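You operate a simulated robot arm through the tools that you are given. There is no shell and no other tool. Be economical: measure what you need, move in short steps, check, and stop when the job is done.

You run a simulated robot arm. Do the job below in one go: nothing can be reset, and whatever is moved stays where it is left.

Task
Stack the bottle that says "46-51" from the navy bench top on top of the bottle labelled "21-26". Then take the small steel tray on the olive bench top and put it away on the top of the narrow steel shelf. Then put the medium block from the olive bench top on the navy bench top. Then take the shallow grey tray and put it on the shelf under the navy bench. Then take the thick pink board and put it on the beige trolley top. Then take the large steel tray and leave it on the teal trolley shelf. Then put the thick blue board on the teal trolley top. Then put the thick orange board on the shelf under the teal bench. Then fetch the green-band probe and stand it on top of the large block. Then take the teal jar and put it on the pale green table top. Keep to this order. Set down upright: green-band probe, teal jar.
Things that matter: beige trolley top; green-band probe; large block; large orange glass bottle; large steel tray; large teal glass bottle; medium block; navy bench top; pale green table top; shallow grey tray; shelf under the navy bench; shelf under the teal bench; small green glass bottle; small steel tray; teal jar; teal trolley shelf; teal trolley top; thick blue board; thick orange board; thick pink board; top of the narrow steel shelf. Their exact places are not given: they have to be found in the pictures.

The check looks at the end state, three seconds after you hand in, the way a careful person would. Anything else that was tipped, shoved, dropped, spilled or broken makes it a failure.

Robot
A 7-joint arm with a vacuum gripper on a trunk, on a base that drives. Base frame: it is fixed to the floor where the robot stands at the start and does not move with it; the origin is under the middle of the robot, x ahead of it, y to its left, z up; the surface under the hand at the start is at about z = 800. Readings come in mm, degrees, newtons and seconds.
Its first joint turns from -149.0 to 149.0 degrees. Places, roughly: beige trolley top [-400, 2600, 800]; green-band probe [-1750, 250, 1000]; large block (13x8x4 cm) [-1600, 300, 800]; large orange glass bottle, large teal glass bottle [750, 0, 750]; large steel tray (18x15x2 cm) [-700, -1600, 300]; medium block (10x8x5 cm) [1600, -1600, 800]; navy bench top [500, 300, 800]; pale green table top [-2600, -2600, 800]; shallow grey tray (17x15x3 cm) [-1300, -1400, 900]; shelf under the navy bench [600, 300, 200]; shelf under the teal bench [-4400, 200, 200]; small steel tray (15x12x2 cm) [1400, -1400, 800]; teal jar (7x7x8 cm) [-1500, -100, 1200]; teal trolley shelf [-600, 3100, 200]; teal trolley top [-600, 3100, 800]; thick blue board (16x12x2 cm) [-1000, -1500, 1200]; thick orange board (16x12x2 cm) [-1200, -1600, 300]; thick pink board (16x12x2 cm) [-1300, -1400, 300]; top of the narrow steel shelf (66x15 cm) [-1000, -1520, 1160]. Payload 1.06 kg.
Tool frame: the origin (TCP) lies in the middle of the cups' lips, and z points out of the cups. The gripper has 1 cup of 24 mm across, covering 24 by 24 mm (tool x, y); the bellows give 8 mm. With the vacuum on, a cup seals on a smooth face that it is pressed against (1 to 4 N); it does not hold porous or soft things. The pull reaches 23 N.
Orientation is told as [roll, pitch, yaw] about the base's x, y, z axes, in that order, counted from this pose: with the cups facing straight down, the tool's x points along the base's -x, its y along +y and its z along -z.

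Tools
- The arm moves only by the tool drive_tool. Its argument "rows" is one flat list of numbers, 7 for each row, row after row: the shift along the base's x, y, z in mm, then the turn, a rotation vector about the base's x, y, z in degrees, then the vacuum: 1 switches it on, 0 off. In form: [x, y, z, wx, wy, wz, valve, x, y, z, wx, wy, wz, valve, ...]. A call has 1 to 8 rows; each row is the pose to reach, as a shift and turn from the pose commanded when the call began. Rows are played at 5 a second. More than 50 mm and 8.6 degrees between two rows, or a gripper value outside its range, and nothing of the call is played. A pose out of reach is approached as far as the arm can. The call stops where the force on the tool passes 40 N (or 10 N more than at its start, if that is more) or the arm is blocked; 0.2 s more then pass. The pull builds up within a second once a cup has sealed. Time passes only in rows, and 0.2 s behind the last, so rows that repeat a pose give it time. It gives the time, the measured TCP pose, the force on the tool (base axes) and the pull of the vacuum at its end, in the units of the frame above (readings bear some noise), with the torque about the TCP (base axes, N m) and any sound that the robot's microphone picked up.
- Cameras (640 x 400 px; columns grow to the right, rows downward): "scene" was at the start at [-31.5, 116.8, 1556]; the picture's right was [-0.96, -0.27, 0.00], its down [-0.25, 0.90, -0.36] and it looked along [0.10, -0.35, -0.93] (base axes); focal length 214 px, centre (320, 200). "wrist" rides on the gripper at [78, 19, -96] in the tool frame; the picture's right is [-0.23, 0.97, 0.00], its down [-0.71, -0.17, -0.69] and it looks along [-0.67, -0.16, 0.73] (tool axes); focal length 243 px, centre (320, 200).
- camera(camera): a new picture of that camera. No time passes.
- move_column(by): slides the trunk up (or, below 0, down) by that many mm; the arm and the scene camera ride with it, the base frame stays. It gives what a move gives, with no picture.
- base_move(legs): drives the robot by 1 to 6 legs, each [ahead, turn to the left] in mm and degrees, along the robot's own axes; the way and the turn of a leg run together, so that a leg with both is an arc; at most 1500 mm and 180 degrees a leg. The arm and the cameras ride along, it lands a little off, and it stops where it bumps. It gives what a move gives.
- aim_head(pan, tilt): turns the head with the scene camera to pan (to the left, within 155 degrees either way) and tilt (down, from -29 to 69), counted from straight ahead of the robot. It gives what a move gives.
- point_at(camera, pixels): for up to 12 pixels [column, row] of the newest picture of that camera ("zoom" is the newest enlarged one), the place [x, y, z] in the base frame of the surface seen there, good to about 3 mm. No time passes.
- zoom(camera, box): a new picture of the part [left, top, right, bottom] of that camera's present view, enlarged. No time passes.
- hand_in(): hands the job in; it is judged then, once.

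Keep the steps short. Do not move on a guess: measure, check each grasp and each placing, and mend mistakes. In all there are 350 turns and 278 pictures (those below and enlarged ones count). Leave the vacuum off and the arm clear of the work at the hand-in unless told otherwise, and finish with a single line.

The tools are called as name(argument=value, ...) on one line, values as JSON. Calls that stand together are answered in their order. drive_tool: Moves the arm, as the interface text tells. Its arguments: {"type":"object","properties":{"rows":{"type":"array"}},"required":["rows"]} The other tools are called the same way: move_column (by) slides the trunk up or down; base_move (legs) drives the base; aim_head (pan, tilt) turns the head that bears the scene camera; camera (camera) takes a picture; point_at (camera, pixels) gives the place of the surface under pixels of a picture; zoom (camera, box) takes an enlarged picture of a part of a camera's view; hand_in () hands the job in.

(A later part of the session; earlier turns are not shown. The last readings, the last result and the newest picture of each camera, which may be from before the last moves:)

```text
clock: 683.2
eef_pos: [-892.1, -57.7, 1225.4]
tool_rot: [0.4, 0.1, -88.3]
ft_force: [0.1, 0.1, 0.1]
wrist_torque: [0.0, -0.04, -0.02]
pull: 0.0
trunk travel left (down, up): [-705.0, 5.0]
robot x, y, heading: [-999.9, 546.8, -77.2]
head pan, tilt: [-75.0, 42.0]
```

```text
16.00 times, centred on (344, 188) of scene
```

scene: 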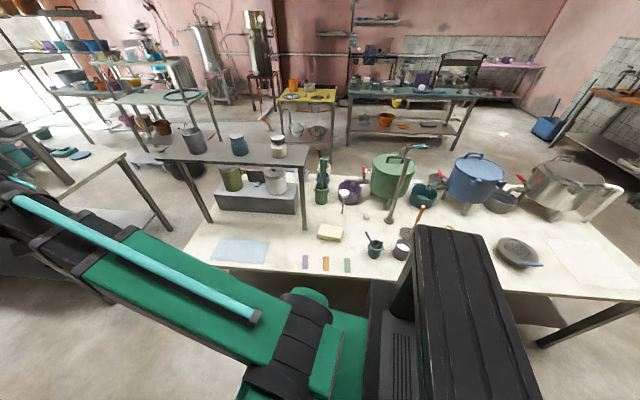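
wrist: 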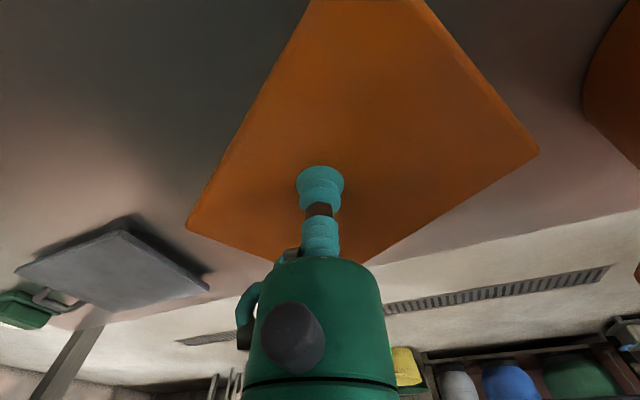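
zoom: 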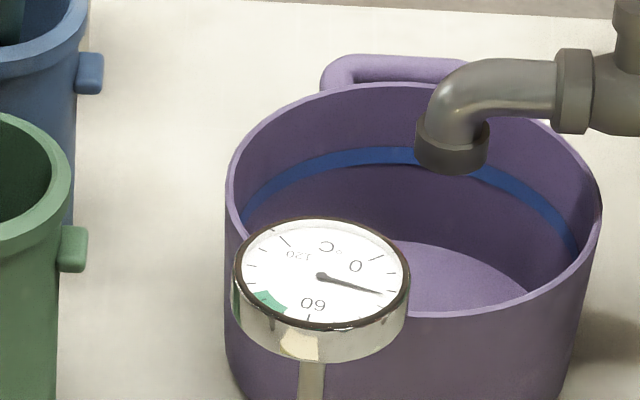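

The probe is the dial thermometer with a green sector, dial top at (−1764,290,904), standing on a thin stem. The block is at (−1578,305,777). To keep the arm clear of the overshelf jars, I'll back up 280 mm before turning.

base_move(legs=[[-280, 0], [0, -58]])

aim_head(pan=-10, tilt=45)

camera(camera="scene")

```text
clock: 687.7
eef_pos: [-1515.1, 402.6, 1225.0]
tool_rot: [0.4, 0.0, -145.8]
ft_force: [-0.6, 0.0, 0.2]
wrist_torque: [-0.01, 0.0, -0.03]
pull: 0.2
trunk travel left (down, up): [-705.0, 5.0]
robot x, y, heading: [-1063.8, 818.7, -134.6]
head pan, tilt: [-75.0, 42.0]
```

```text
clock: 689.0
eef_pos: [-1514.7, 403.0, 1224.7]
tool_rot: [0.5, 0.1, -145.8]
ft_force: [0.0, -0.3, -0.5]
wrist_torque: [0.03, -0.04, -0.02]
pull: 0.1
trunk travel left (down, up): [-705.0, 5.0]
robot x, y, heading: [-1059.8, 822.1, -134.6]
head pan, tilt: [-10.0, 45.0]
```

```text
124 pictures are left
```

scene: 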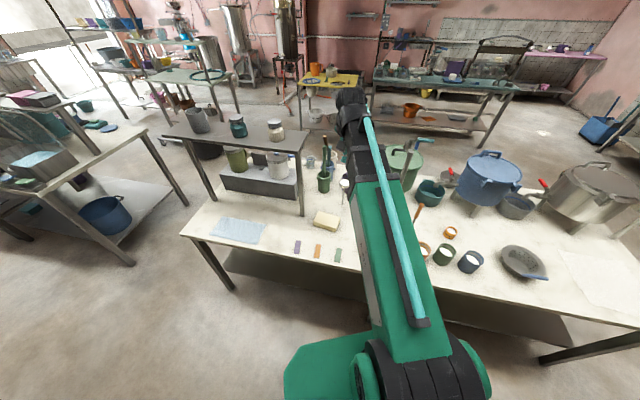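

I'll level the tool and move above the probe, z ≈ 1010.

drive_tool(rows=[-40, -18, 0, 0.34, 0.29, 0, 0, -80, -36, 0, 0.34, 0.29, 0, 0, -124, -56, -10, 0.34, 0.29, 0, 0, -166, -75, -30, 0.34, 0.29, 0, 0, -206, -93, -50, 0.34, 0.29, 0, 0, -244, -110, -75, 0.34, 0.29, 0, 0, -249, -113, -120, 0.34, 0.29, 0, 0, -249, -113, -165, 0.34, 0.29, 0, 0])

camera(camera="wrist")

drive_tool(rows=[0, 0, -20, 0, 0, 0, 0, 0, 0, -45, 0, 0, 0, 0, 0, 0, -45, 0, 0, 0, 0])

camera(camera="wrist")

```text
refused: row 4 steps farther than a row can; nothing moved
```

```text
123 pictures are left
```

wrist: 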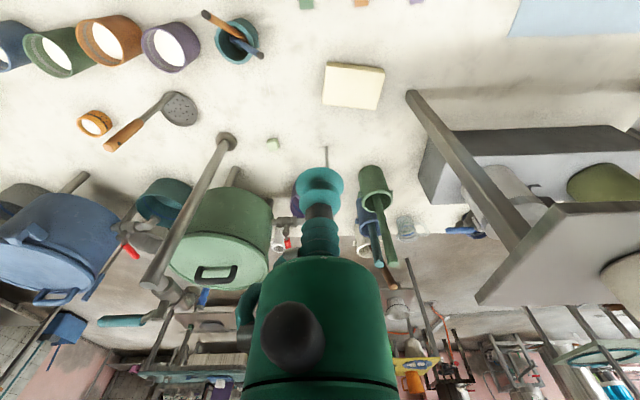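

```text
clock: 689.8
eef_pos: [-1516.4, 403.1, 1180.6]
tool_rot: [0.3, 0.1, -145.8]
ft_force: [0.4, -0.7, 0.5]
wrist_torque: [-0.02, -0.01, 0.02]
pull: 0.1
trunk travel left (down, up): [-705.0, 5.0]
robot x, y, heading: [-1062.7, 819.6, -134.5]
head pan, tilt: [-10.0, 45.0]
```

```text
122 pictures are left
```

wrist: 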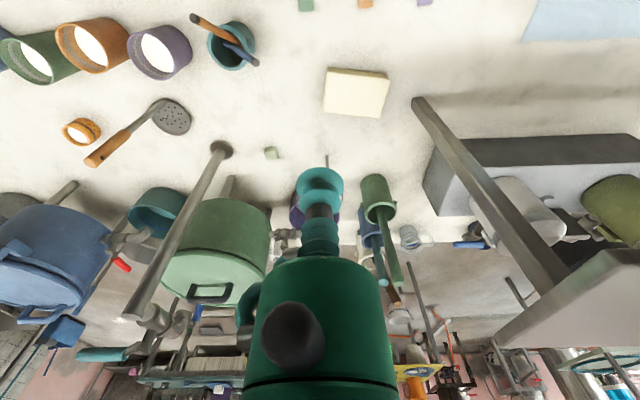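

drive_tool(rows=[-36, -16, 0, 0.3, 0.2, 0, 0, -72, -32, 0, 0.3, 0.2, 0, 0, -108, -49, 0, 0.3, 0.2, 0, 0, -144, -65, 0, 0.3, 0.2, 0, 0, -180, -82, 0, 0.3, 0.2, 0, 0, -216, -98, 0, 0.3, 0.2, 0, 0, -248, -113, 0, 0.3, 0.2, 0, 0, -248, -113, -45, 0.3, 0.2, 0, 0])

drive_tool(rows=[0, 0, -45, 0, 0, 0, 0, 0, 0, -90, 0, 0, 0, 0, 0, 0, -135, 0, 0, 0, 0])

camera(camera="wrist")

camera(camera="scene")

```text
clock: 691.6
eef_pos: [-1762.4, 291.8, 1132.7]
tool_rot: [0.0, 0.0, -145.8]
ft_force: [-0.3, -0.5, -0.2]
wrist_torque: [0.01, -0.02, 0.03]
pull: 0.1
trunk travel left (down, up): [-705.0, 5.0]
robot x, y, heading: [-1066.4, 819.3, -134.6]
head pan, tilt: [-10.0, 45.0]
```

```text
clock: 692.4
eef_pos: [-1760.1, 291.4, 996.9]
tool_rot: [0.0, 0.0, -145.8]
ft_force: [0.2, 0.4, -0.2]
wrist_torque: [-0.01, 0.01, -0.02]
pull: 0.1
trunk travel left (down, up): [-705.0, 5.0]
robot x, y, heading: [-1058.9, 817.6, -134.3]
head pan, tilt: [-10.0, 45.0]
```

```text
121 pictures are left
```

wrist: 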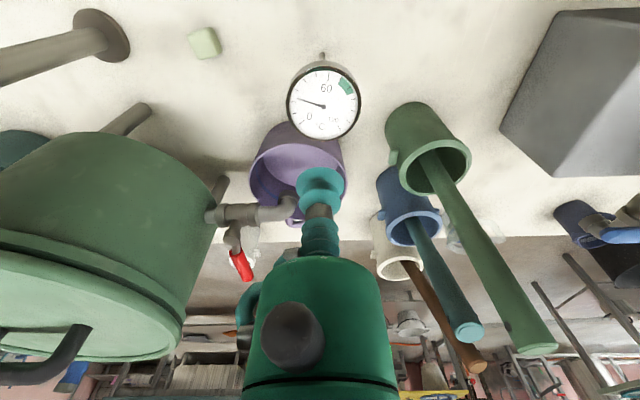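

```text
120 pictures are left
```

scene: 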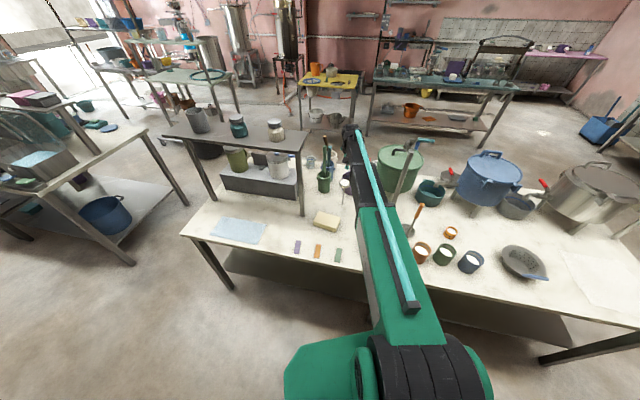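

zoom(camera="wrist", box=[274, 44, 374, 144])

point_at(camera="wrist", pixels=[[323, 104], [300, 104], [346, 104], [323, 80], [323, 126], [310, 90], [338, 90], [310, 120], [338, 120], [322, 55]])

```text
4.00 times, centred on (324, 94) of wrist
```

zoom: 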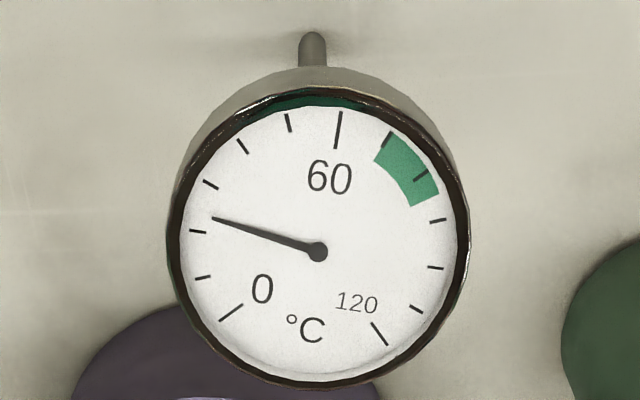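

```text
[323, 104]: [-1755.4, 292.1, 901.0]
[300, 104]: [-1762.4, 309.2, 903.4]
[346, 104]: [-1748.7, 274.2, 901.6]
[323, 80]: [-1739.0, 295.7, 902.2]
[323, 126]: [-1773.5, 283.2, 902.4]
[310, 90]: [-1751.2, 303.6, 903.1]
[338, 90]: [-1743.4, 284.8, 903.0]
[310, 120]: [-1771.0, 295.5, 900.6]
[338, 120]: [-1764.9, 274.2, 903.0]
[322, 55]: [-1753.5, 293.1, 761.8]
```

Dial hub ≈ (−1757.5,291.5,902), and the dial is level. Fine shift +3 mm in x, then a gentle descent.

drive_tool(rows=[3, 0, -40, 0, 0, 0, 0, 3, 0, -75, 0, 0, 0, 0, 3, 0, -88, 0, 0, 0, 1, 3, 0, -91, 0, 0, 0, 1, 3, 0, -93, 0, 0, 0, 1, 3, 0, -94.5, 0, 0, 0, 1, 3, 0, -94.5, 0, 0, 0, 1, 3, 0, -94.5, 0, 0, 0, 1])

```text
clock: 694.2
eef_pos: [-1759.6, 290.3, 906.6]
tool_rot: [0.1, 0.0, -145.9]
ft_force: [-0.1, -1.2, 5.9]
wrist_torque: [-0.05, -0.01, -0.01]
pull: 22.4
trunk travel left (down, up): [-705.0, 5.0]
robot x, y, heading: [-1065.4, 817.3, -134.7]
head pan, tilt: [-10.0, 45.0]
```

Sealed gently, pull 22.4. Lifting slowly.

drive_tool(rows=[0, 0, 3, 0, 0, 0, 1, 0, 0, 8, 0, 0, 0, 1, 0, 0, 18, 0, 0, 0, 1, 0, 0, 35, 0, 0, 0, 1, 0, 0, 55, 0, 0, 0, 1, 0, 0, 75, 0, 0, 0, 1, 0, 0, 90, 0, 0, 0, 1, 0, 0, 100, 0, 0, 0, 1])

camera(camera="wrist")

zoom(camera="scene", box=[290, 110, 410, 260])

```text
clock: 696.0
eef_pos: [-1760.5, 288.2, 1006.7]
tool_rot: [0.2, 0.0, -145.8]
ft_force: [-0.1, -1.0, -1.3]
wrist_torque: [-0.03, -0.01, 0.0]
pull: 23.0
trunk travel left (down, up): [-705.0, 5.0]
robot x, y, heading: [-1064.7, 819.6, -134.3]
head pan, tilt: [-10.0, 45.0]
```

```text
118 pictures are left
```

wrist: 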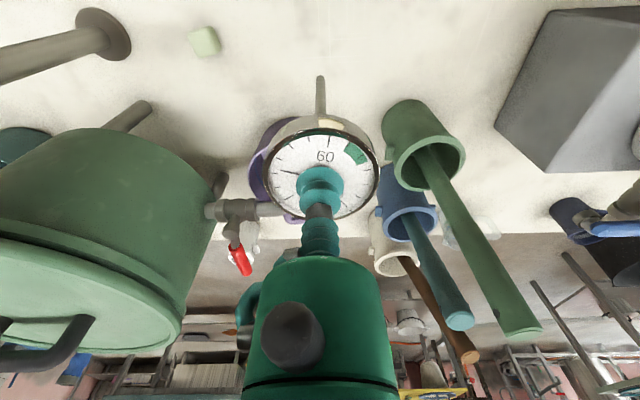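

```text
2.67 times, centred on (350, 185) of scene
```

zoom: 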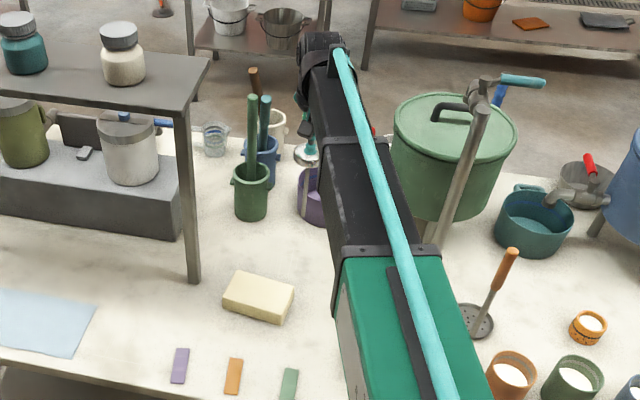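

point_at(camera="wrist", pixels=[[320, 80], [320, 100], [285, 160], [362, 160], [290, 195], [360, 190], [322, 140], [320, 77]])

point_at(camera="zoom", pixels=[[228, 280], [290, 288], [238, 300], [275, 320], [258, 293], [250, 275], [285, 300]])

```text
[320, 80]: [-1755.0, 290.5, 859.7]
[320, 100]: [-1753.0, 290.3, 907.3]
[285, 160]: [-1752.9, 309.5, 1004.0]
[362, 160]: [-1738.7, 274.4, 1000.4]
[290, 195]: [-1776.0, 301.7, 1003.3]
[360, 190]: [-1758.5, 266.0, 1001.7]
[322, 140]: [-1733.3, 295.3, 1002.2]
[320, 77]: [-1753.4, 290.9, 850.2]
```

```text
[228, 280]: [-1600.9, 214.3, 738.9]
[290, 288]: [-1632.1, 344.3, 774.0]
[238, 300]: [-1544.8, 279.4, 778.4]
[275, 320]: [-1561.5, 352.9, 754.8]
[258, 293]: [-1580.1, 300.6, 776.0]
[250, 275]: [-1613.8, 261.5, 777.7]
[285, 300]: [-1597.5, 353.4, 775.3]
```

The probe hangs vertical, with its tip about 162 mm below the TCP. Moving over the block centre (−1580,301).

drive_tool(rows=[6, 0, 0, 0, 0, 0, 1, 25, 2, 0, 0, 0, 0, 1, 55, 4, 0, 0, 0, 0, 1, 90, 6, 0, 0, 0, 0, 1, 125, 8, 0, 0, 0, 0, 1, 155, 10, 0, 0, 0, 0, 1, 174, 12, 0, 0, 0, 0, 1, 180, 12, 0, 0, 0, 0, 1])

camera(camera="wrist")

zoom(camera="scene", box=[290, 130, 390, 260])

```text
clock: 697.8
eef_pos: [-1578.7, 299.6, 1005.3]
tool_rot: [-0.1, 0.0, -145.9]
ft_force: [-0.3, -0.2, -0.8]
wrist_torque: [0.0, 0.0, 0.01]
pull: 22.1
trunk travel left (down, up): [-705.0, 5.0]
robot x, y, heading: [-1066.1, 815.3, -134.4]
head pan, tilt: [-10.0, 45.0]
```

```text
116 pictures are left
```

wrist: 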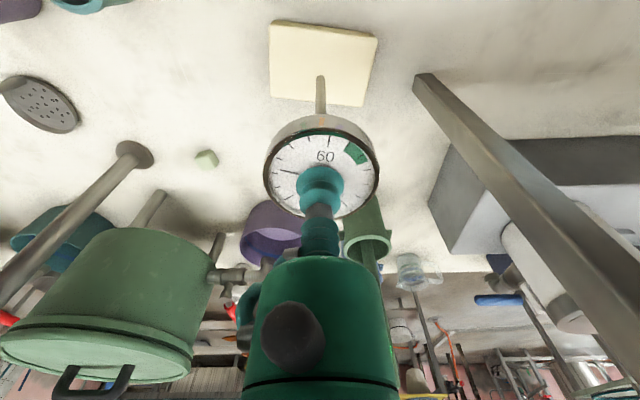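

```text
3.08 times, centred on (340, 195) of scene
```

zoom: 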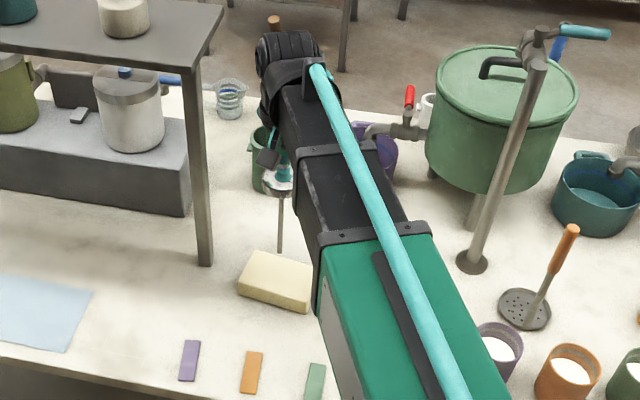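

point_at(camera="wrist", pixels=[[277, 26], [373, 41], [272, 93], [360, 102], [320, 80], [320, 78], [345, 70], [300, 70]])

```text
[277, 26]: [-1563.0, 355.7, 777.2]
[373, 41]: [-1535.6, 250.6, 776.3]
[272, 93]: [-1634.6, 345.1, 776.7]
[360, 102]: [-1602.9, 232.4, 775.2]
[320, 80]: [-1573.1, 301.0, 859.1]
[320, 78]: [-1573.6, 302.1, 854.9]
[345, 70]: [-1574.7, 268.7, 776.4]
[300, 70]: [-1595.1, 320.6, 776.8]
```

Block centre (−1584,296). Shifting (−8,−4), then lowering to just above the expected contact at about z 944.

drive_tool(rows=[-4, -2, -8, 0, 0, 0, 1, -8, -4, -22, 0, 0, 0, 1, -8, -4, -38, 0, 0, 0, 1, -8, -4, -50, 0, 0, 0, 1, -8, -4, -55, 0, 0, 0, 1, -8, -4, -57, 0, 0, 0, 1, -8, -4, -58, 0, 0, 0, 1, -8, -4, -58, 0, 0, 0, 1])

camera(camera="wrist")

```text
clock: 699.6
eef_pos: [-1587.7, 296.5, 947.4]
tool_rot: [0.1, 0.0, -145.8]
ft_force: [0.2, 0.2, -0.2]
wrist_torque: [0.0, 0.01, -0.03]
pull: 23.1
trunk travel left (down, up): [-705.0, 5.0]
robot x, y, heading: [-1060.8, 817.0, -134.4]
head pan, tilt: [-10.0, 45.0]
```

```text
114 pictures are left
```

wrist: 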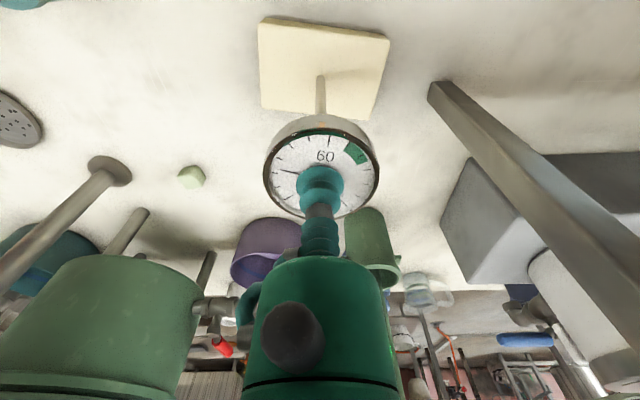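

The tip is centred on the block. Final millimetres.

drive_tool(rows=[0, 0, -1, 0, 0, 0, 1, 0, 0, -2, 0, 0, 0, 1, 0, 0, -2, 0, 0, 0, 1])

drive_tool(rows=[0, 0, -1, 0, 0, 0, 1, 0, 0, -1.5, 0, 0, 0, 1, 0, 0, -1.5, 0, 0, 0, 1])

```text
clock: 700.4
eef_pos: [-1588.4, 296.7, 946.0]
tool_rot: [0.1, 0.0, -145.8]
ft_force: [0.5, 0.2, -0.6]
wrist_torque: [-0.02, 0.02, -0.01]
pull: 23.5
trunk travel left (down, up): [-705.0, 5.0]
robot x, y, heading: [-1063.3, 817.2, -134.4]
head pan, tilt: [-10.0, 45.0]
```

```text
clock: 701.2
eef_pos: [-1587.7, 297.6, 945.2]
tool_rot: [0.1, 0.0, -145.9]
ft_force: [-0.5, 0.9, 0.1]
wrist_torque: [-0.02, 0.01, 0.01]
pull: 22.9
trunk travel left (down, up): [-705.0, 5.0]
robot x, y, heading: [-1063.2, 820.6, -134.7]
head pan, tilt: [-10.0, 45.0]
```

drive_tool(rows=[0, 0, -1, 0, 0, 0, 1, 0, 0, -1.5, 0, 0, 0, 1, 0, 0, -1.5, 0, 0, 0, 1])

```text
clock: 702.0
eef_pos: [-1587.0, 297.5, 942.6]
tool_rot: [0.2, 0.0, -145.8]
ft_force: [0.1, 0.4, 2.1]
wrist_torque: [0.04, 0.05, 0.0]
pull: 23.1
trunk travel left (down, up): [-705.0, 5.0]
robot x, y, heading: [-1061.8, 821.7, -134.8]
head pan, tilt: [-10.0, 45.0]
```

Contact begins at 2.1 N. Before releasing, I'll check that the stem is vertical.

zoom(camera="wrist", box=[260, 50, 390, 220])

point_at(camera="wrist", pixels=[[320, 82], [320, 95], [320, 105], [272, 165], [371, 165], [280, 195], [365, 190], [300, 140], [345, 140]])

zoom(camera="scene", box=[315, 160, 375, 240])

```text
2.35 times, centred on (325, 135) of wrist
```

zoom: 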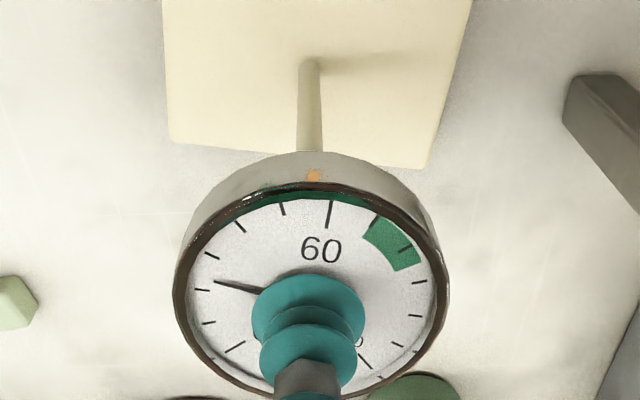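

```text
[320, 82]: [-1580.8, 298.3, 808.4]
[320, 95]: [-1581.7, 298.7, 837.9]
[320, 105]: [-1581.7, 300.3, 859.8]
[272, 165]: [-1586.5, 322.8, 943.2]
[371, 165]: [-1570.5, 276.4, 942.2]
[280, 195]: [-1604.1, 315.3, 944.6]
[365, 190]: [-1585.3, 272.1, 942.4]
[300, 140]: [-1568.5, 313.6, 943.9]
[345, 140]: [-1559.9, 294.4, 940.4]
```

```text
5.00 times, centred on (345, 200) of scene
```

zoom: 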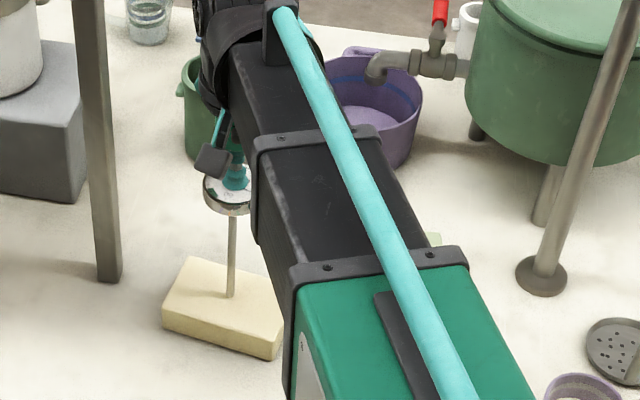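

It is vertical within the reading noise. Releasing, waiting, then rising slowly straight up.

drive_tool(rows=[0, 0, 0, 0, 0, 0, 0, 0, 0, 0, 0, 0, 0, 0, 0, 0, 0, 0, 0, 0, 0, 0, 0, 0, 0, 0, 0, 0, 0, 0, 2, 0, 0, 0, 0, 0, 0, 5, 0, 0, 0, 0, 0, 0, 12, 0, 0, 0, 0, 0, 0, 30, 0, 0, 0, 0])

zoom(camera="scene", box=[315, 160, 375, 240])

camera(camera="wrist")

```text
clock: 703.8
eef_pos: [-1586.3, 297.6, 972.0]
tool_rot: [0.1, 0.0, -145.7]
ft_force: [-0.7, -0.2, -0.3]
wrist_torque: [-0.05, 0.02, 0.0]
pull: 0.1
trunk travel left (down, up): [-705.0, 5.0]
robot x, y, heading: [-1062.8, 820.2, -134.5]
head pan, tilt: [-10.0, 45.0]
```

```text
5.00 times, centred on (345, 200) of scene
```

zoom: 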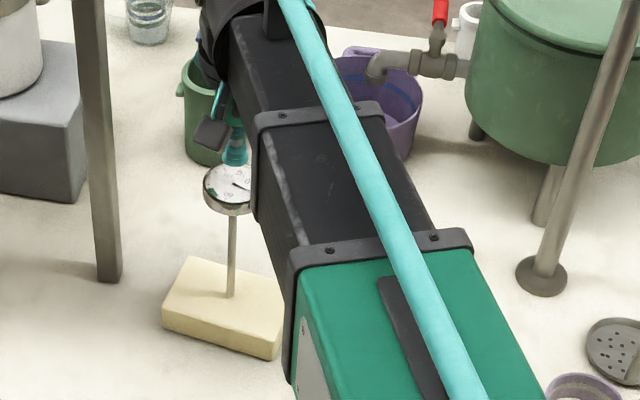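

```text
110 pictures are left
```

wrist: 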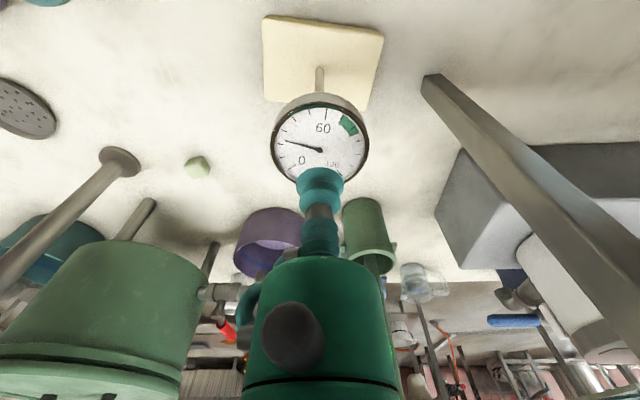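

The probe stands on the block. Rising straight up, then checking again.

drive_tool(rows=[0, 0, 15, 0, 0, 0, 0, 0, 0, 40, 0, 0, 0, 0, 0, 0, 80, 0, 0, 0, 0, 0, 0, 120, 0, 0, 0, 0, 0, 0, 165, 0, 0, 0, 0, 0, 0, 210, 0, 0, 0, 0, 0, 0, 255, 0, 0, 0, 0])

camera(camera="scene")

zoom(camera="scene", box=[150, 95, 350, 245])

```text
clock: 705.4
eef_pos: [-1587.4, 300.6, 1225.9]
tool_rot: [0.0, 0.0, -145.8]
ft_force: [0.3, 0.0, 0.5]
wrist_torque: [0.0, -0.02, 0.0]
pull: 0.0
trunk travel left (down, up): [-705.0, 5.0]
robot x, y, heading: [-1060.5, 819.3, -134.7]
head pan, tilt: [-10.0, 45.0]
```

```text
109 pictures are left
```

scene: 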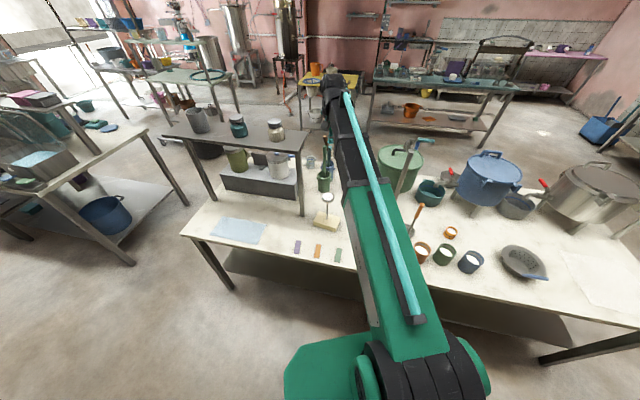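

```text
2.67 times, centred on (250, 170) of scene
```

zoom: 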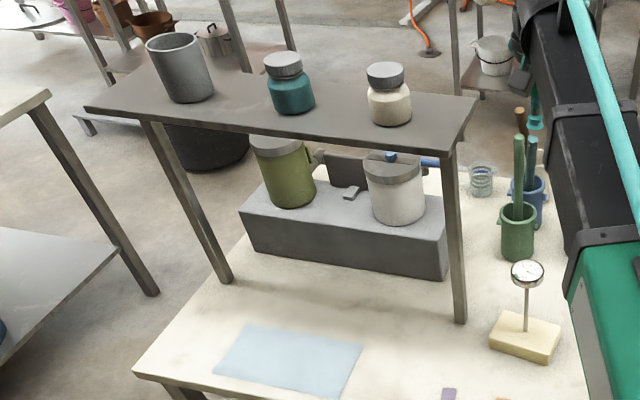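

point_at(camera="zoom", pixels=[[283, 64], [268, 64], [298, 64], [283, 57], [283, 72], [290, 112], [388, 75], [180, 42], [95, 107], [450, 140], [475, 100], [157, 60]])

zoom(camera="scene", box=[222, 105, 254, 145])

```text
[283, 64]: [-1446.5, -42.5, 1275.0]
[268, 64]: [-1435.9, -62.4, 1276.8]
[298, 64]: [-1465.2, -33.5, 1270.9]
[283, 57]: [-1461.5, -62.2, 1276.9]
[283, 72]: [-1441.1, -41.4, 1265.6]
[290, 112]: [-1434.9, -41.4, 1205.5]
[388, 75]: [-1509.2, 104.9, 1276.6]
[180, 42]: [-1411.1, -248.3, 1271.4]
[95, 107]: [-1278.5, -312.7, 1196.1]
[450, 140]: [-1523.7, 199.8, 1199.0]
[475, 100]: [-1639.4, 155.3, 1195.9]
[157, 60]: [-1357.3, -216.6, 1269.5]
```

```text
10.00 times, centred on (238, 125) of scene
```

zoom: 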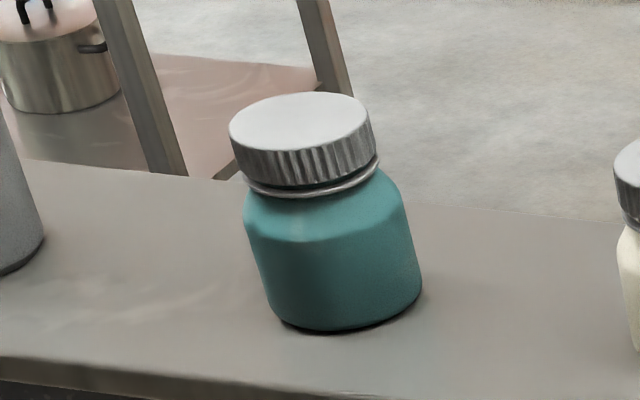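

point_at(camera="zoom", pixels=[[302, 122], [240, 125], [362, 120], [300, 99], [304, 146], [330, 310], [345, 328]])

move_column(by=5)

drive_tool(rows=[0, 0, 20, 0, 0, 0, 0, 0, 0, 40, 0, 0, 0, 0, 0, 0, 60, 0, 0, 0, 0, 0, 0, 80, 0, 0, 0, 0, 0, 0, 100, 0, 0, 0, 0])

```text
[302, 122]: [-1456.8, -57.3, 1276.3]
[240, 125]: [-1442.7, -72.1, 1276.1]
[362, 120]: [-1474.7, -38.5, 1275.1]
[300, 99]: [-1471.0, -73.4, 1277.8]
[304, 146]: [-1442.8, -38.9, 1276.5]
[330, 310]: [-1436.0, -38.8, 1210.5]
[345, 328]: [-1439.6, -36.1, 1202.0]
```

```text
clock: 706.0
eef_pos: [-1586.4, 298.6, 1230.6]
tool_rot: [0.0, 0.0, -145.8]
ft_force: [-0.2, 0.3, -0.3]
wrist_torque: [0.02, -0.01, -0.01]
pull: 0.0
trunk travel left (down, up): [-710.0, 0.0]
robot x, y, heading: [-1062.0, 820.9, -134.5]
head pan, tilt: [-10.0, 45.0]
```

```text
clock: 707.2
eef_pos: [-1589.5, 299.3, 1330.0]
tool_rot: [0.1, 0.0, -145.9]
ft_force: [0.0, 0.7, 0.0]
wrist_torque: [-0.01, 0.0, -0.02]
pull: 0.0
trunk travel left (down, up): [-710.0, 0.0]
robot x, y, heading: [-1061.8, 817.0, -134.6]
head pan, tilt: [-10.0, 45.0]
```

Jar lid centre (−1457,−57,1276). The arm reaches z 1330 here, above everything on the overshelf. I'll reposition the base straight in front of the jar.

base_move(legs=[[0, 70.6], [655, 0], [0, -93]])

aim_head(pan=-8, tilt=40)

camera(camera="scene")

camera(camera="wrist")

```text
clock: 717.7
eef_pos: [-1486.3, -41.2, 1330.4]
tool_rot: [0.1, 0.0, -169.5]
ft_force: [0.7, 0.5, 0.5]
wrist_torque: [0.03, -0.02, 0.0]
pull: 0.0
trunk travel left (down, up): [-710.0, 0.0]
robot x, y, heading: [-795.9, 221.7, -158.4]
head pan, tilt: [-10.0, 45.0]
```

```text
clock: 718.4
eef_pos: [-1486.3, -41.8, 1330.5]
tool_rot: [0.0, 0.0, -169.5]
ft_force: [-0.1, -0.6, -0.8]
wrist_torque: [-0.02, -0.03, 0.0]
pull: 0.0
trunk travel left (down, up): [-710.0, 0.0]
robot x, y, heading: [-794.1, 221.4, -158.4]
head pan, tilt: [-8.0, 40.0]
```

```text
106 pictures are left
```

scene: 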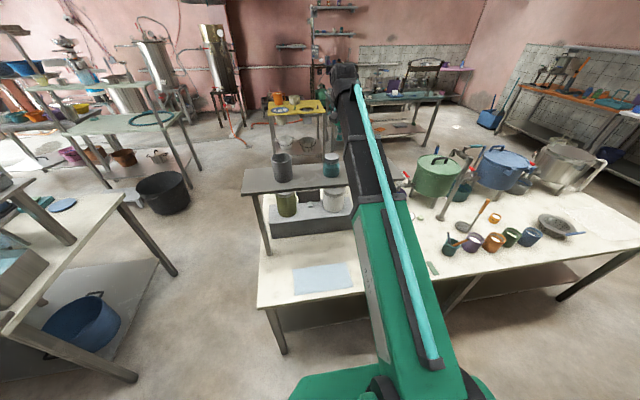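

```text
105 pictures are left
```

wrist: 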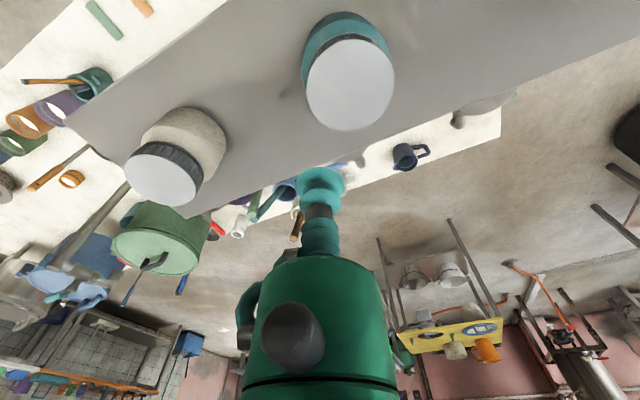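

point_at(camera="wrist", pixels=[[351, 84], [312, 84], [390, 84], [351, 45], [351, 125], [163, 178]])

```text
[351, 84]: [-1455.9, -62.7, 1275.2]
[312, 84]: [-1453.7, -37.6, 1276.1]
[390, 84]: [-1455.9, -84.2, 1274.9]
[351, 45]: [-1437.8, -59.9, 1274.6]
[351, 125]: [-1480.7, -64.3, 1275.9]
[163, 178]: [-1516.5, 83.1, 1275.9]
```

Lid centre (−1458,−60.5,1275.5). I'll shift and descend onto it.

drive_tool(rows=[14, -10, -5, 0, 0, 0, 0, 28, -19, -20, 0, 0, 0, 0, 28, -19, -42, 0, 0, 0, 0, 28, -19, -51, 0, 0, 0, 1, 28, -19, -54, 0, 0, 0, 1, 28, -19, -56, 0, 0, 0, 1, 28, -19, -56, 0, 0, 0, 1, 28, -19, -56, 0, 0, 0, 1])

```text
clock: 720.2
eef_pos: [-1457.2, -62.5, 1274.8]
tool_rot: [0.1, 0.1, -169.5]
ft_force: [-2.9, -2.0, 8.8]
wrist_torque: [-0.02, 0.0, 0.02]
pull: 22.9
trunk travel left (down, up): [-710.0, 0.0]
robot x, y, heading: [-795.1, 223.8, -158.6]
head pan, tilt: [-8.0, 40.0]
```

Sealed. Lifting the jar.

drive_tool(rows=[0, 0, 4, 0, 0, 0, 1, 0, 0, 10, 0, 0, 0, 1, 0, 0, 20, 0, 0, 0, 1, 0, 0, 33, 0, 0, 0, 1, 0, 0, 45, 0, 0, 0, 1])

camera(camera="wrist")

```text
clock: 721.4
eef_pos: [-1458.8, -60.2, 1320.9]
tool_rot: [0.0, 0.1, -169.6]
ft_force: [1.1, -0.1, -2.4]
wrist_torque: [-0.02, -0.01, 0.0]
pull: 22.6
trunk travel left (down, up): [-710.0, 0.0]
robot x, y, heading: [-794.9, 224.2, -158.4]
head pan, tilt: [-8.0, 40.0]
```

```text
104 pictures are left
```

wrist: 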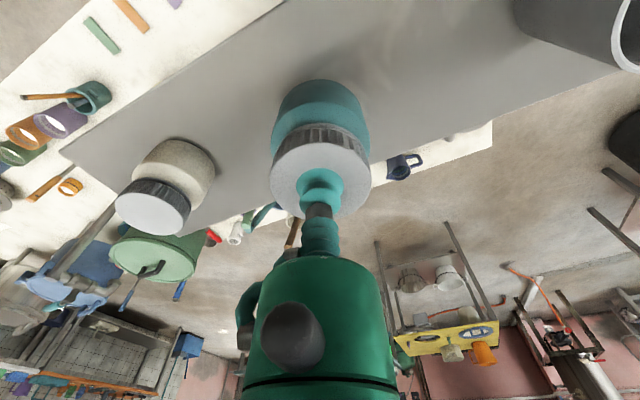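

The jar is clear at 2.4 N. Backing off, then driving through the corridor toward the pale green table.

base_move(legs=[[-300, 0], [0, 60.4]])

aim_head(pan=-60, tilt=40)

camera(camera="scene")

```text
clock: 726.1
eef_pos: [-598.5, -379.5, 1319.5]
tool_rot: [0.0, 0.1, -109.7]
ft_force: [-0.2, 1.1, -2.5]
wrist_torque: [-0.01, 0.01, 0.0]
pull: 22.5
trunk travel left (down, up): [-710.0, 0.0]
robot x, y, heading: [-508.6, 336.1, -98.4]
head pan, tilt: [-8.0, 40.0]
```

```text
clock: 727.3
eef_pos: [-598.1, -378.9, 1320.1]
tool_rot: [0.0, 0.0, -109.8]
ft_force: [0.0, 0.6, -2.4]
wrist_torque: [0.03, 0.0, -0.03]
pull: 23.1
trunk travel left (down, up): [-710.0, 0.0]
robot x, y, heading: [-511.7, 336.9, -98.6]
head pan, tilt: [-60.0, 40.0]
```

```text
103 pictures are left
```

scene: 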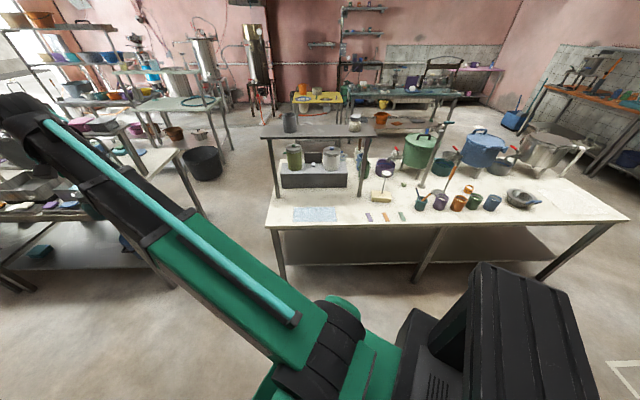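

The probe still stands. Driving on through the corridor.

base_move(legs=[[0, -0.8], [899, 0], [0, -58]])

```text
clock: 734.9
eef_pos: [-1316.7, -852.8, 1320.2]
tool_rot: [0.1, -0.1, -168.3]
ft_force: [-0.3, -0.7, -1.2]
wrist_torque: [-0.01, 0.02, -0.02]
pull: 22.6
trunk travel left (down, up): [-710.0, 0.0]
robot x, y, heading: [-659.1, -557.5, -157.2]
head pan, tilt: [-60.0, 40.0]
```

base_move(legs=[[0, -0.5], [1351, 0]])

aim_head(pan=30, tilt=40)

camera(camera="scene")

```text
clock: 742.2
eef_pos: [-2615.9, -1384.1, 1320.1]
tool_rot: [0.0, 0.0, -168.6]
ft_force: [-0.8, -0.1, -1.9]
wrist_torque: [0.01, 0.01, 0.01]
pull: 22.7
trunk travel left (down, up): [-710.0, 0.0]
robot x, y, heading: [-1957.7, -1090.3, -157.6]
head pan, tilt: [-60.0, 40.0]
```

```text
clock: 743.9
eef_pos: [-2615.9, -1384.6, 1321.0]
tool_rot: [0.0, 0.1, -168.7]
ft_force: [0.8, -0.2, -1.5]
wrist_torque: [0.03, 0.05, -0.04]
pull: 23.2
trunk travel left (down, up): [-710.0, 0.0]
robot x, y, heading: [-1957.6, -1088.4, -157.4]
head pan, tilt: [30.0, 40.0]
```

```text
102 pictures are left
```

scene: 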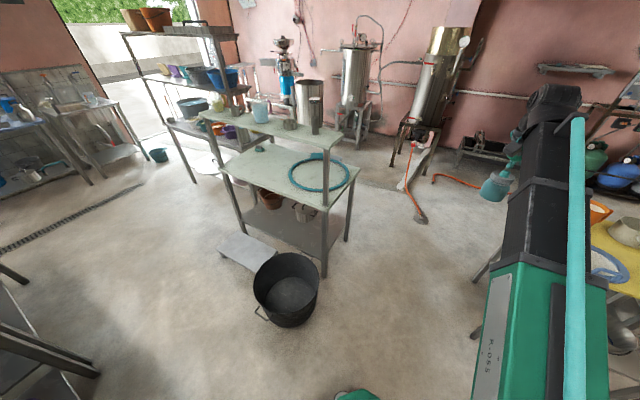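

zoom(camera="scene", box=[180, 80, 380, 220])

point_at(camera="zoom", pixels=[[150, 270], [240, 265], [330, 330], [440, 330], [470, 390], [540, 225], [180, 240], [60, 95], [440, 210], [490, 195], [300, 290], [290, 130]])

```text
2.86 times, centred on (280, 150) of scene
```

zoom: 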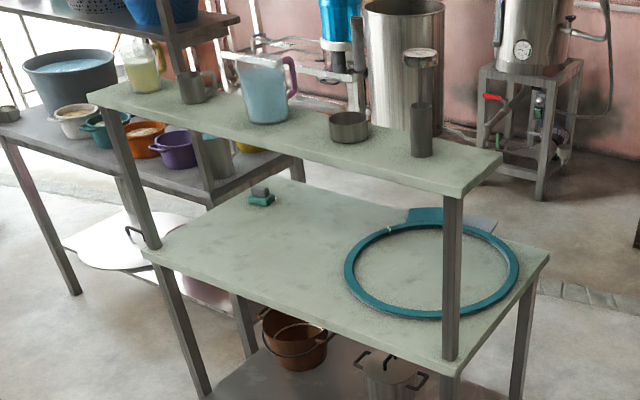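

```text
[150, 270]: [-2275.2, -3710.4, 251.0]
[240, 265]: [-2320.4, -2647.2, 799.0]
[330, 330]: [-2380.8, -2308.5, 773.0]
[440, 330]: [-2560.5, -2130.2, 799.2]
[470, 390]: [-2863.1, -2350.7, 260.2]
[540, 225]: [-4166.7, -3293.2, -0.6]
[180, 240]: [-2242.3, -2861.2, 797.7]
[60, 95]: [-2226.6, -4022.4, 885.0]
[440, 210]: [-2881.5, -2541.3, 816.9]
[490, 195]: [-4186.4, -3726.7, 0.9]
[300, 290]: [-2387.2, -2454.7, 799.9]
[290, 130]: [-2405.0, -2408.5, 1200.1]
```

point_at(camera="zoom", pixels=[[346, 268], [430, 317], [518, 265], [430, 225], [445, 368], [546, 254], [295, 180], [148, 248], [455, 345], [395, 270], [300, 230], [480, 190]])

point_at(camera="scene", pixels=[[222, 245], [250, 270], [275, 245], [245, 235], [290, 255], [300, 325], [255, 300], [318, 280], [330, 275], [210, 120], [350, 165], [340, 160]])

```text
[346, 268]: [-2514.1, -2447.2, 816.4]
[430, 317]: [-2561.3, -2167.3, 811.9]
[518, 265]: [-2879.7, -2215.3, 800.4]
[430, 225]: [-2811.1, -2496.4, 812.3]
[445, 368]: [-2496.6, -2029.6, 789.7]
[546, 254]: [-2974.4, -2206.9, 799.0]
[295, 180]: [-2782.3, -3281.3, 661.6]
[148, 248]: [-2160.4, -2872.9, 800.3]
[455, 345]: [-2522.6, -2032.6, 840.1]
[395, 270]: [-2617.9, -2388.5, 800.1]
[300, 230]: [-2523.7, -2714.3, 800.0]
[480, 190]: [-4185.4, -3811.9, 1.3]
```

```text
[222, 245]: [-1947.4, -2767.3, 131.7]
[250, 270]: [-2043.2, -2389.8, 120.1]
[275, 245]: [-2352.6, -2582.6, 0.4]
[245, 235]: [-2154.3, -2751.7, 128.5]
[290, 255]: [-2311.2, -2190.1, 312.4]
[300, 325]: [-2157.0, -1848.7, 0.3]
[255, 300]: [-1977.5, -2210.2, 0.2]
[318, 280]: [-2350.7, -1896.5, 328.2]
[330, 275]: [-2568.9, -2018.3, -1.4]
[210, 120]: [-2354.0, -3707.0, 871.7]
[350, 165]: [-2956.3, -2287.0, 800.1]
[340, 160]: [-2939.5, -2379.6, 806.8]
```

The table's free area is its left half, under an overshelf at z 1200. A low stool and the bin stand before it. I'll drive down the rear aisle at a safe distance, in two steps.

base_move(legs=[[0, 87], [600, 0]])

```text
clock: 751.2
eef_pos: [-1417.8, -2306.5, 1320.1]
tool_rot: [0.1, 0.0, -78.1]
ft_force: [-0.9, 0.0, -2.8]
wrist_torque: [0.01, 0.03, -0.02]
pull: 22.7
trunk travel left (down, up): [-710.0, 0.0]
robot x, y, heading: [-1718.0, -1647.9, -66.9]
head pan, tilt: [30.0, 40.0]
```

base_move(legs=[[150, 0], [0, -7.5], [640, 0]])

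aim_head(pan=-80, tilt=40)

camera(camera="scene")

```text
clock: 756.3
eef_pos: [-1264.9, -3094.6, 1320.6]
tool_rot: [-0.1, 0.0, -85.2]
ft_force: [-0.7, 0.1, -1.4]
wrist_torque: [0.01, 0.0, 0.0]
pull: 22.7
trunk travel left (down, up): [-710.0, 0.0]
robot x, y, heading: [-1478.1, -2405.4, -74.0]
head pan, tilt: [30.0, 40.0]
```

```text
clock: 758.2
eef_pos: [-1263.8, -3094.0, 1320.6]
tool_rot: [0.1, 0.0, -85.2]
ft_force: [0.8, -0.1, -1.2]
wrist_torque: [0.01, 0.01, 0.0]
pull: 23.0
trunk travel left (down, up): [-710.0, 0.0]
robot x, y, heading: [-1481.7, -2406.3, -74.0]
head pan, tilt: [-80.0, 40.0]
```

```text
100 pictures are left
```

scene: 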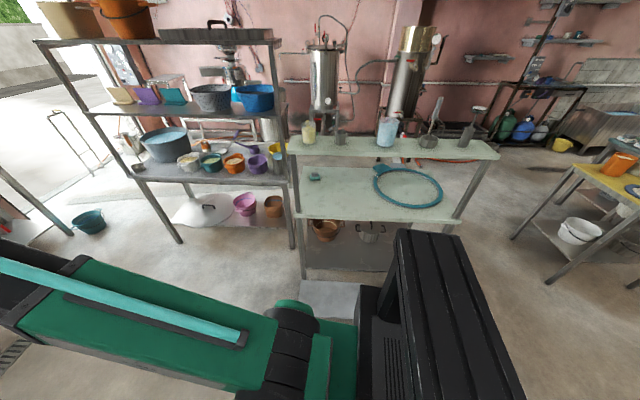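

point_at(camera="scene", pixels=[[180, 240], [140, 178], [285, 170], [90, 112], [283, 105], [40, 42], [280, 40], [303, 275], [296, 150], [460, 160], [330, 290], [250, 100]])

```text
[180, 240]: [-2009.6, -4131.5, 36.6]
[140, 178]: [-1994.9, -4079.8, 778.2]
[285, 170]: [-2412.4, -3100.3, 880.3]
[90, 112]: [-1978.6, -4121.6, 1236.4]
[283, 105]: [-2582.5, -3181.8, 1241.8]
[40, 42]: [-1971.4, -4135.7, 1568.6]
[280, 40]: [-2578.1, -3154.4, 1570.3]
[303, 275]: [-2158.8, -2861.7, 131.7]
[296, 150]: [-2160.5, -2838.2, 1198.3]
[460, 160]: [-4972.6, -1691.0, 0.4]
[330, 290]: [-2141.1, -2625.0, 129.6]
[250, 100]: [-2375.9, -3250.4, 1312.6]
```

The sweep radius is clear of the rack and posts. Turning to face the table.

base_move(legs=[[0, -83]])

aim_head(pan=5, tilt=40)

camera(camera="scene")

```text
clock: 762.1
eef_pos: [-2132.2, -2713.6, 1321.1]
tool_rot: [0.0, 0.0, -167.4]
ft_force: [-0.5, 0.0, -1.3]
wrist_torque: [0.03, -0.05, 0.06]
pull: 22.5
trunk travel left (down, up): [-710.0, 0.0]
robot x, y, heading: [-1482.3, -2405.7, -156.1]
head pan, tilt: [-80.0, 40.0]
```

```text
clock: 763.7
eef_pos: [-2133.1, -2713.1, 1320.3]
tool_rot: [0.0, 0.0, -167.6]
ft_force: [-0.2, -0.1, -1.3]
wrist_torque: [0.06, -0.09, 0.0]
pull: 22.5
trunk travel left (down, up): [-710.0, 0.0]
robot x, y, heading: [-1483.8, -2406.8, -156.1]
head pan, tilt: [5.0, 40.0]
```

```text
99 pictures are left
```

scene: 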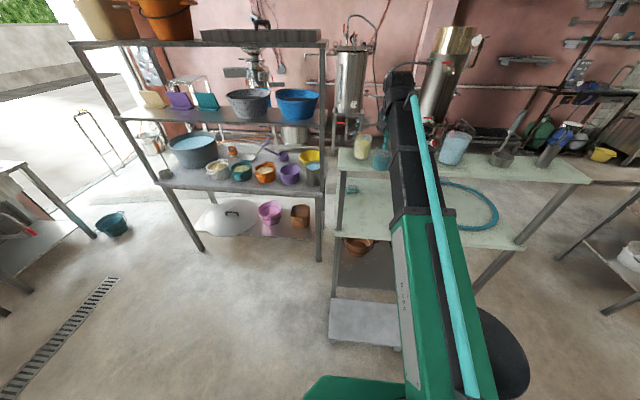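

I'll back 120 mm for clearance, lower the trunk and arm, and shift 110 mm toward the middle.

base_move(legs=[[-130, 0]])

move_column(by=-190)

drive_tool(rows=[-4, 10, -25, 0, 0, 0, 1, -12, 30, -60, 0, 0, 0, 1, -20, 50, -98, 0, 0, 0, 1, -28, 68, -136, 0, 0, 0, 1, -35, 84, -172, 0, 0, 0, 1, -40, 96, -203, 0, 0, 0, 1, -43, 101, -225, 0, 0, 0, 1, -43, 101, -234, 0, 0, 0, 1])

camera(camera="scene")

camera(camera="wrist")

```text
clock: 765.0
eef_pos: [-2013.5, -2659.3, 1321.1]
tool_rot: [0.0, 0.0, -167.5]
ft_force: [0.4, -0.2, -1.1]
wrist_torque: [0.03, -0.01, -0.03]
pull: 22.6
trunk travel left (down, up): [-710.0, 0.0]
robot x, y, heading: [-1362.1, -2354.8, -156.4]
head pan, tilt: [5.0, 40.0]
```

```text
clock: 767.1
eef_pos: [-2015.4, -2660.4, 1130.4]
tool_rot: [0.0, 0.0, -167.5]
ft_force: [-0.5, -0.5, -1.9]
wrist_torque: [0.03, -0.03, 0.01]
pull: 22.8
trunk travel left (down, up): [-520.0, 190.0]
robot x, y, heading: [-1361.5, -2352.7, -156.3]
head pan, tilt: [5.0, 40.0]
```

```text
clock: 768.9
eef_pos: [-2059.1, -2557.4, 898.4]
tool_rot: [0.0, 0.0, -167.6]
ft_force: [-0.6, -0.5, -1.4]
wrist_torque: [0.04, -0.06, -0.01]
pull: 23.1
trunk travel left (down, up): [-520.0, 190.0]
robot x, y, heading: [-1360.0, -2355.9, -156.4]
head pan, tilt: [5.0, 40.0]
```

```text
98 pictures are left
```

scene: 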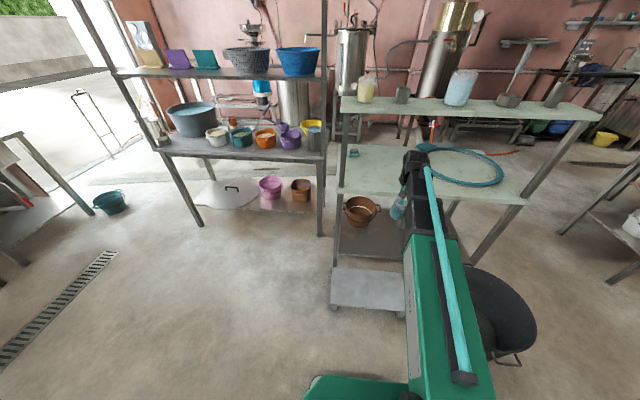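

```text
97 pictures are left
```

wrist: 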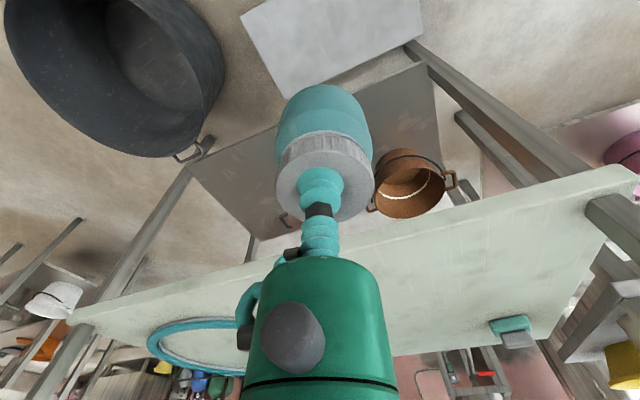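

point_at(camera="scene", pixels=[[412, 155], [420, 190], [440, 230], [450, 300], [450, 117], [450, 105], [345, 112], [342, 190], [575, 118], [420, 170], [400, 300]])

zoom(camera="scene", box=[320, 80, 520, 220])

```text
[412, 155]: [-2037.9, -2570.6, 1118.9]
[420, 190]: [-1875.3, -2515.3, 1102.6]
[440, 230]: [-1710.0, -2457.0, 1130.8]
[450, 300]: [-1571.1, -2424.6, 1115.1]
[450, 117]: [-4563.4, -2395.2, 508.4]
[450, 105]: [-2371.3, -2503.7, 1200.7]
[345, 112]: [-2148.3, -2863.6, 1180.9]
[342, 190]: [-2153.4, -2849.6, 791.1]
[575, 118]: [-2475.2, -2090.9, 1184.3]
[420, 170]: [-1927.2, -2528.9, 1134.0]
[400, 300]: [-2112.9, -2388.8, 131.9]
```

```text
2.86 times, centred on (420, 150) of scene
```

zoom: 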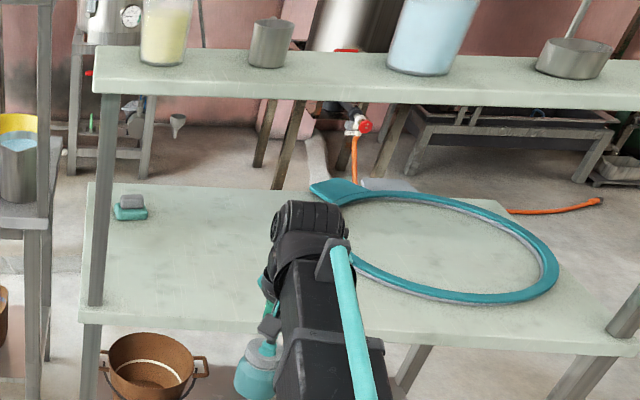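

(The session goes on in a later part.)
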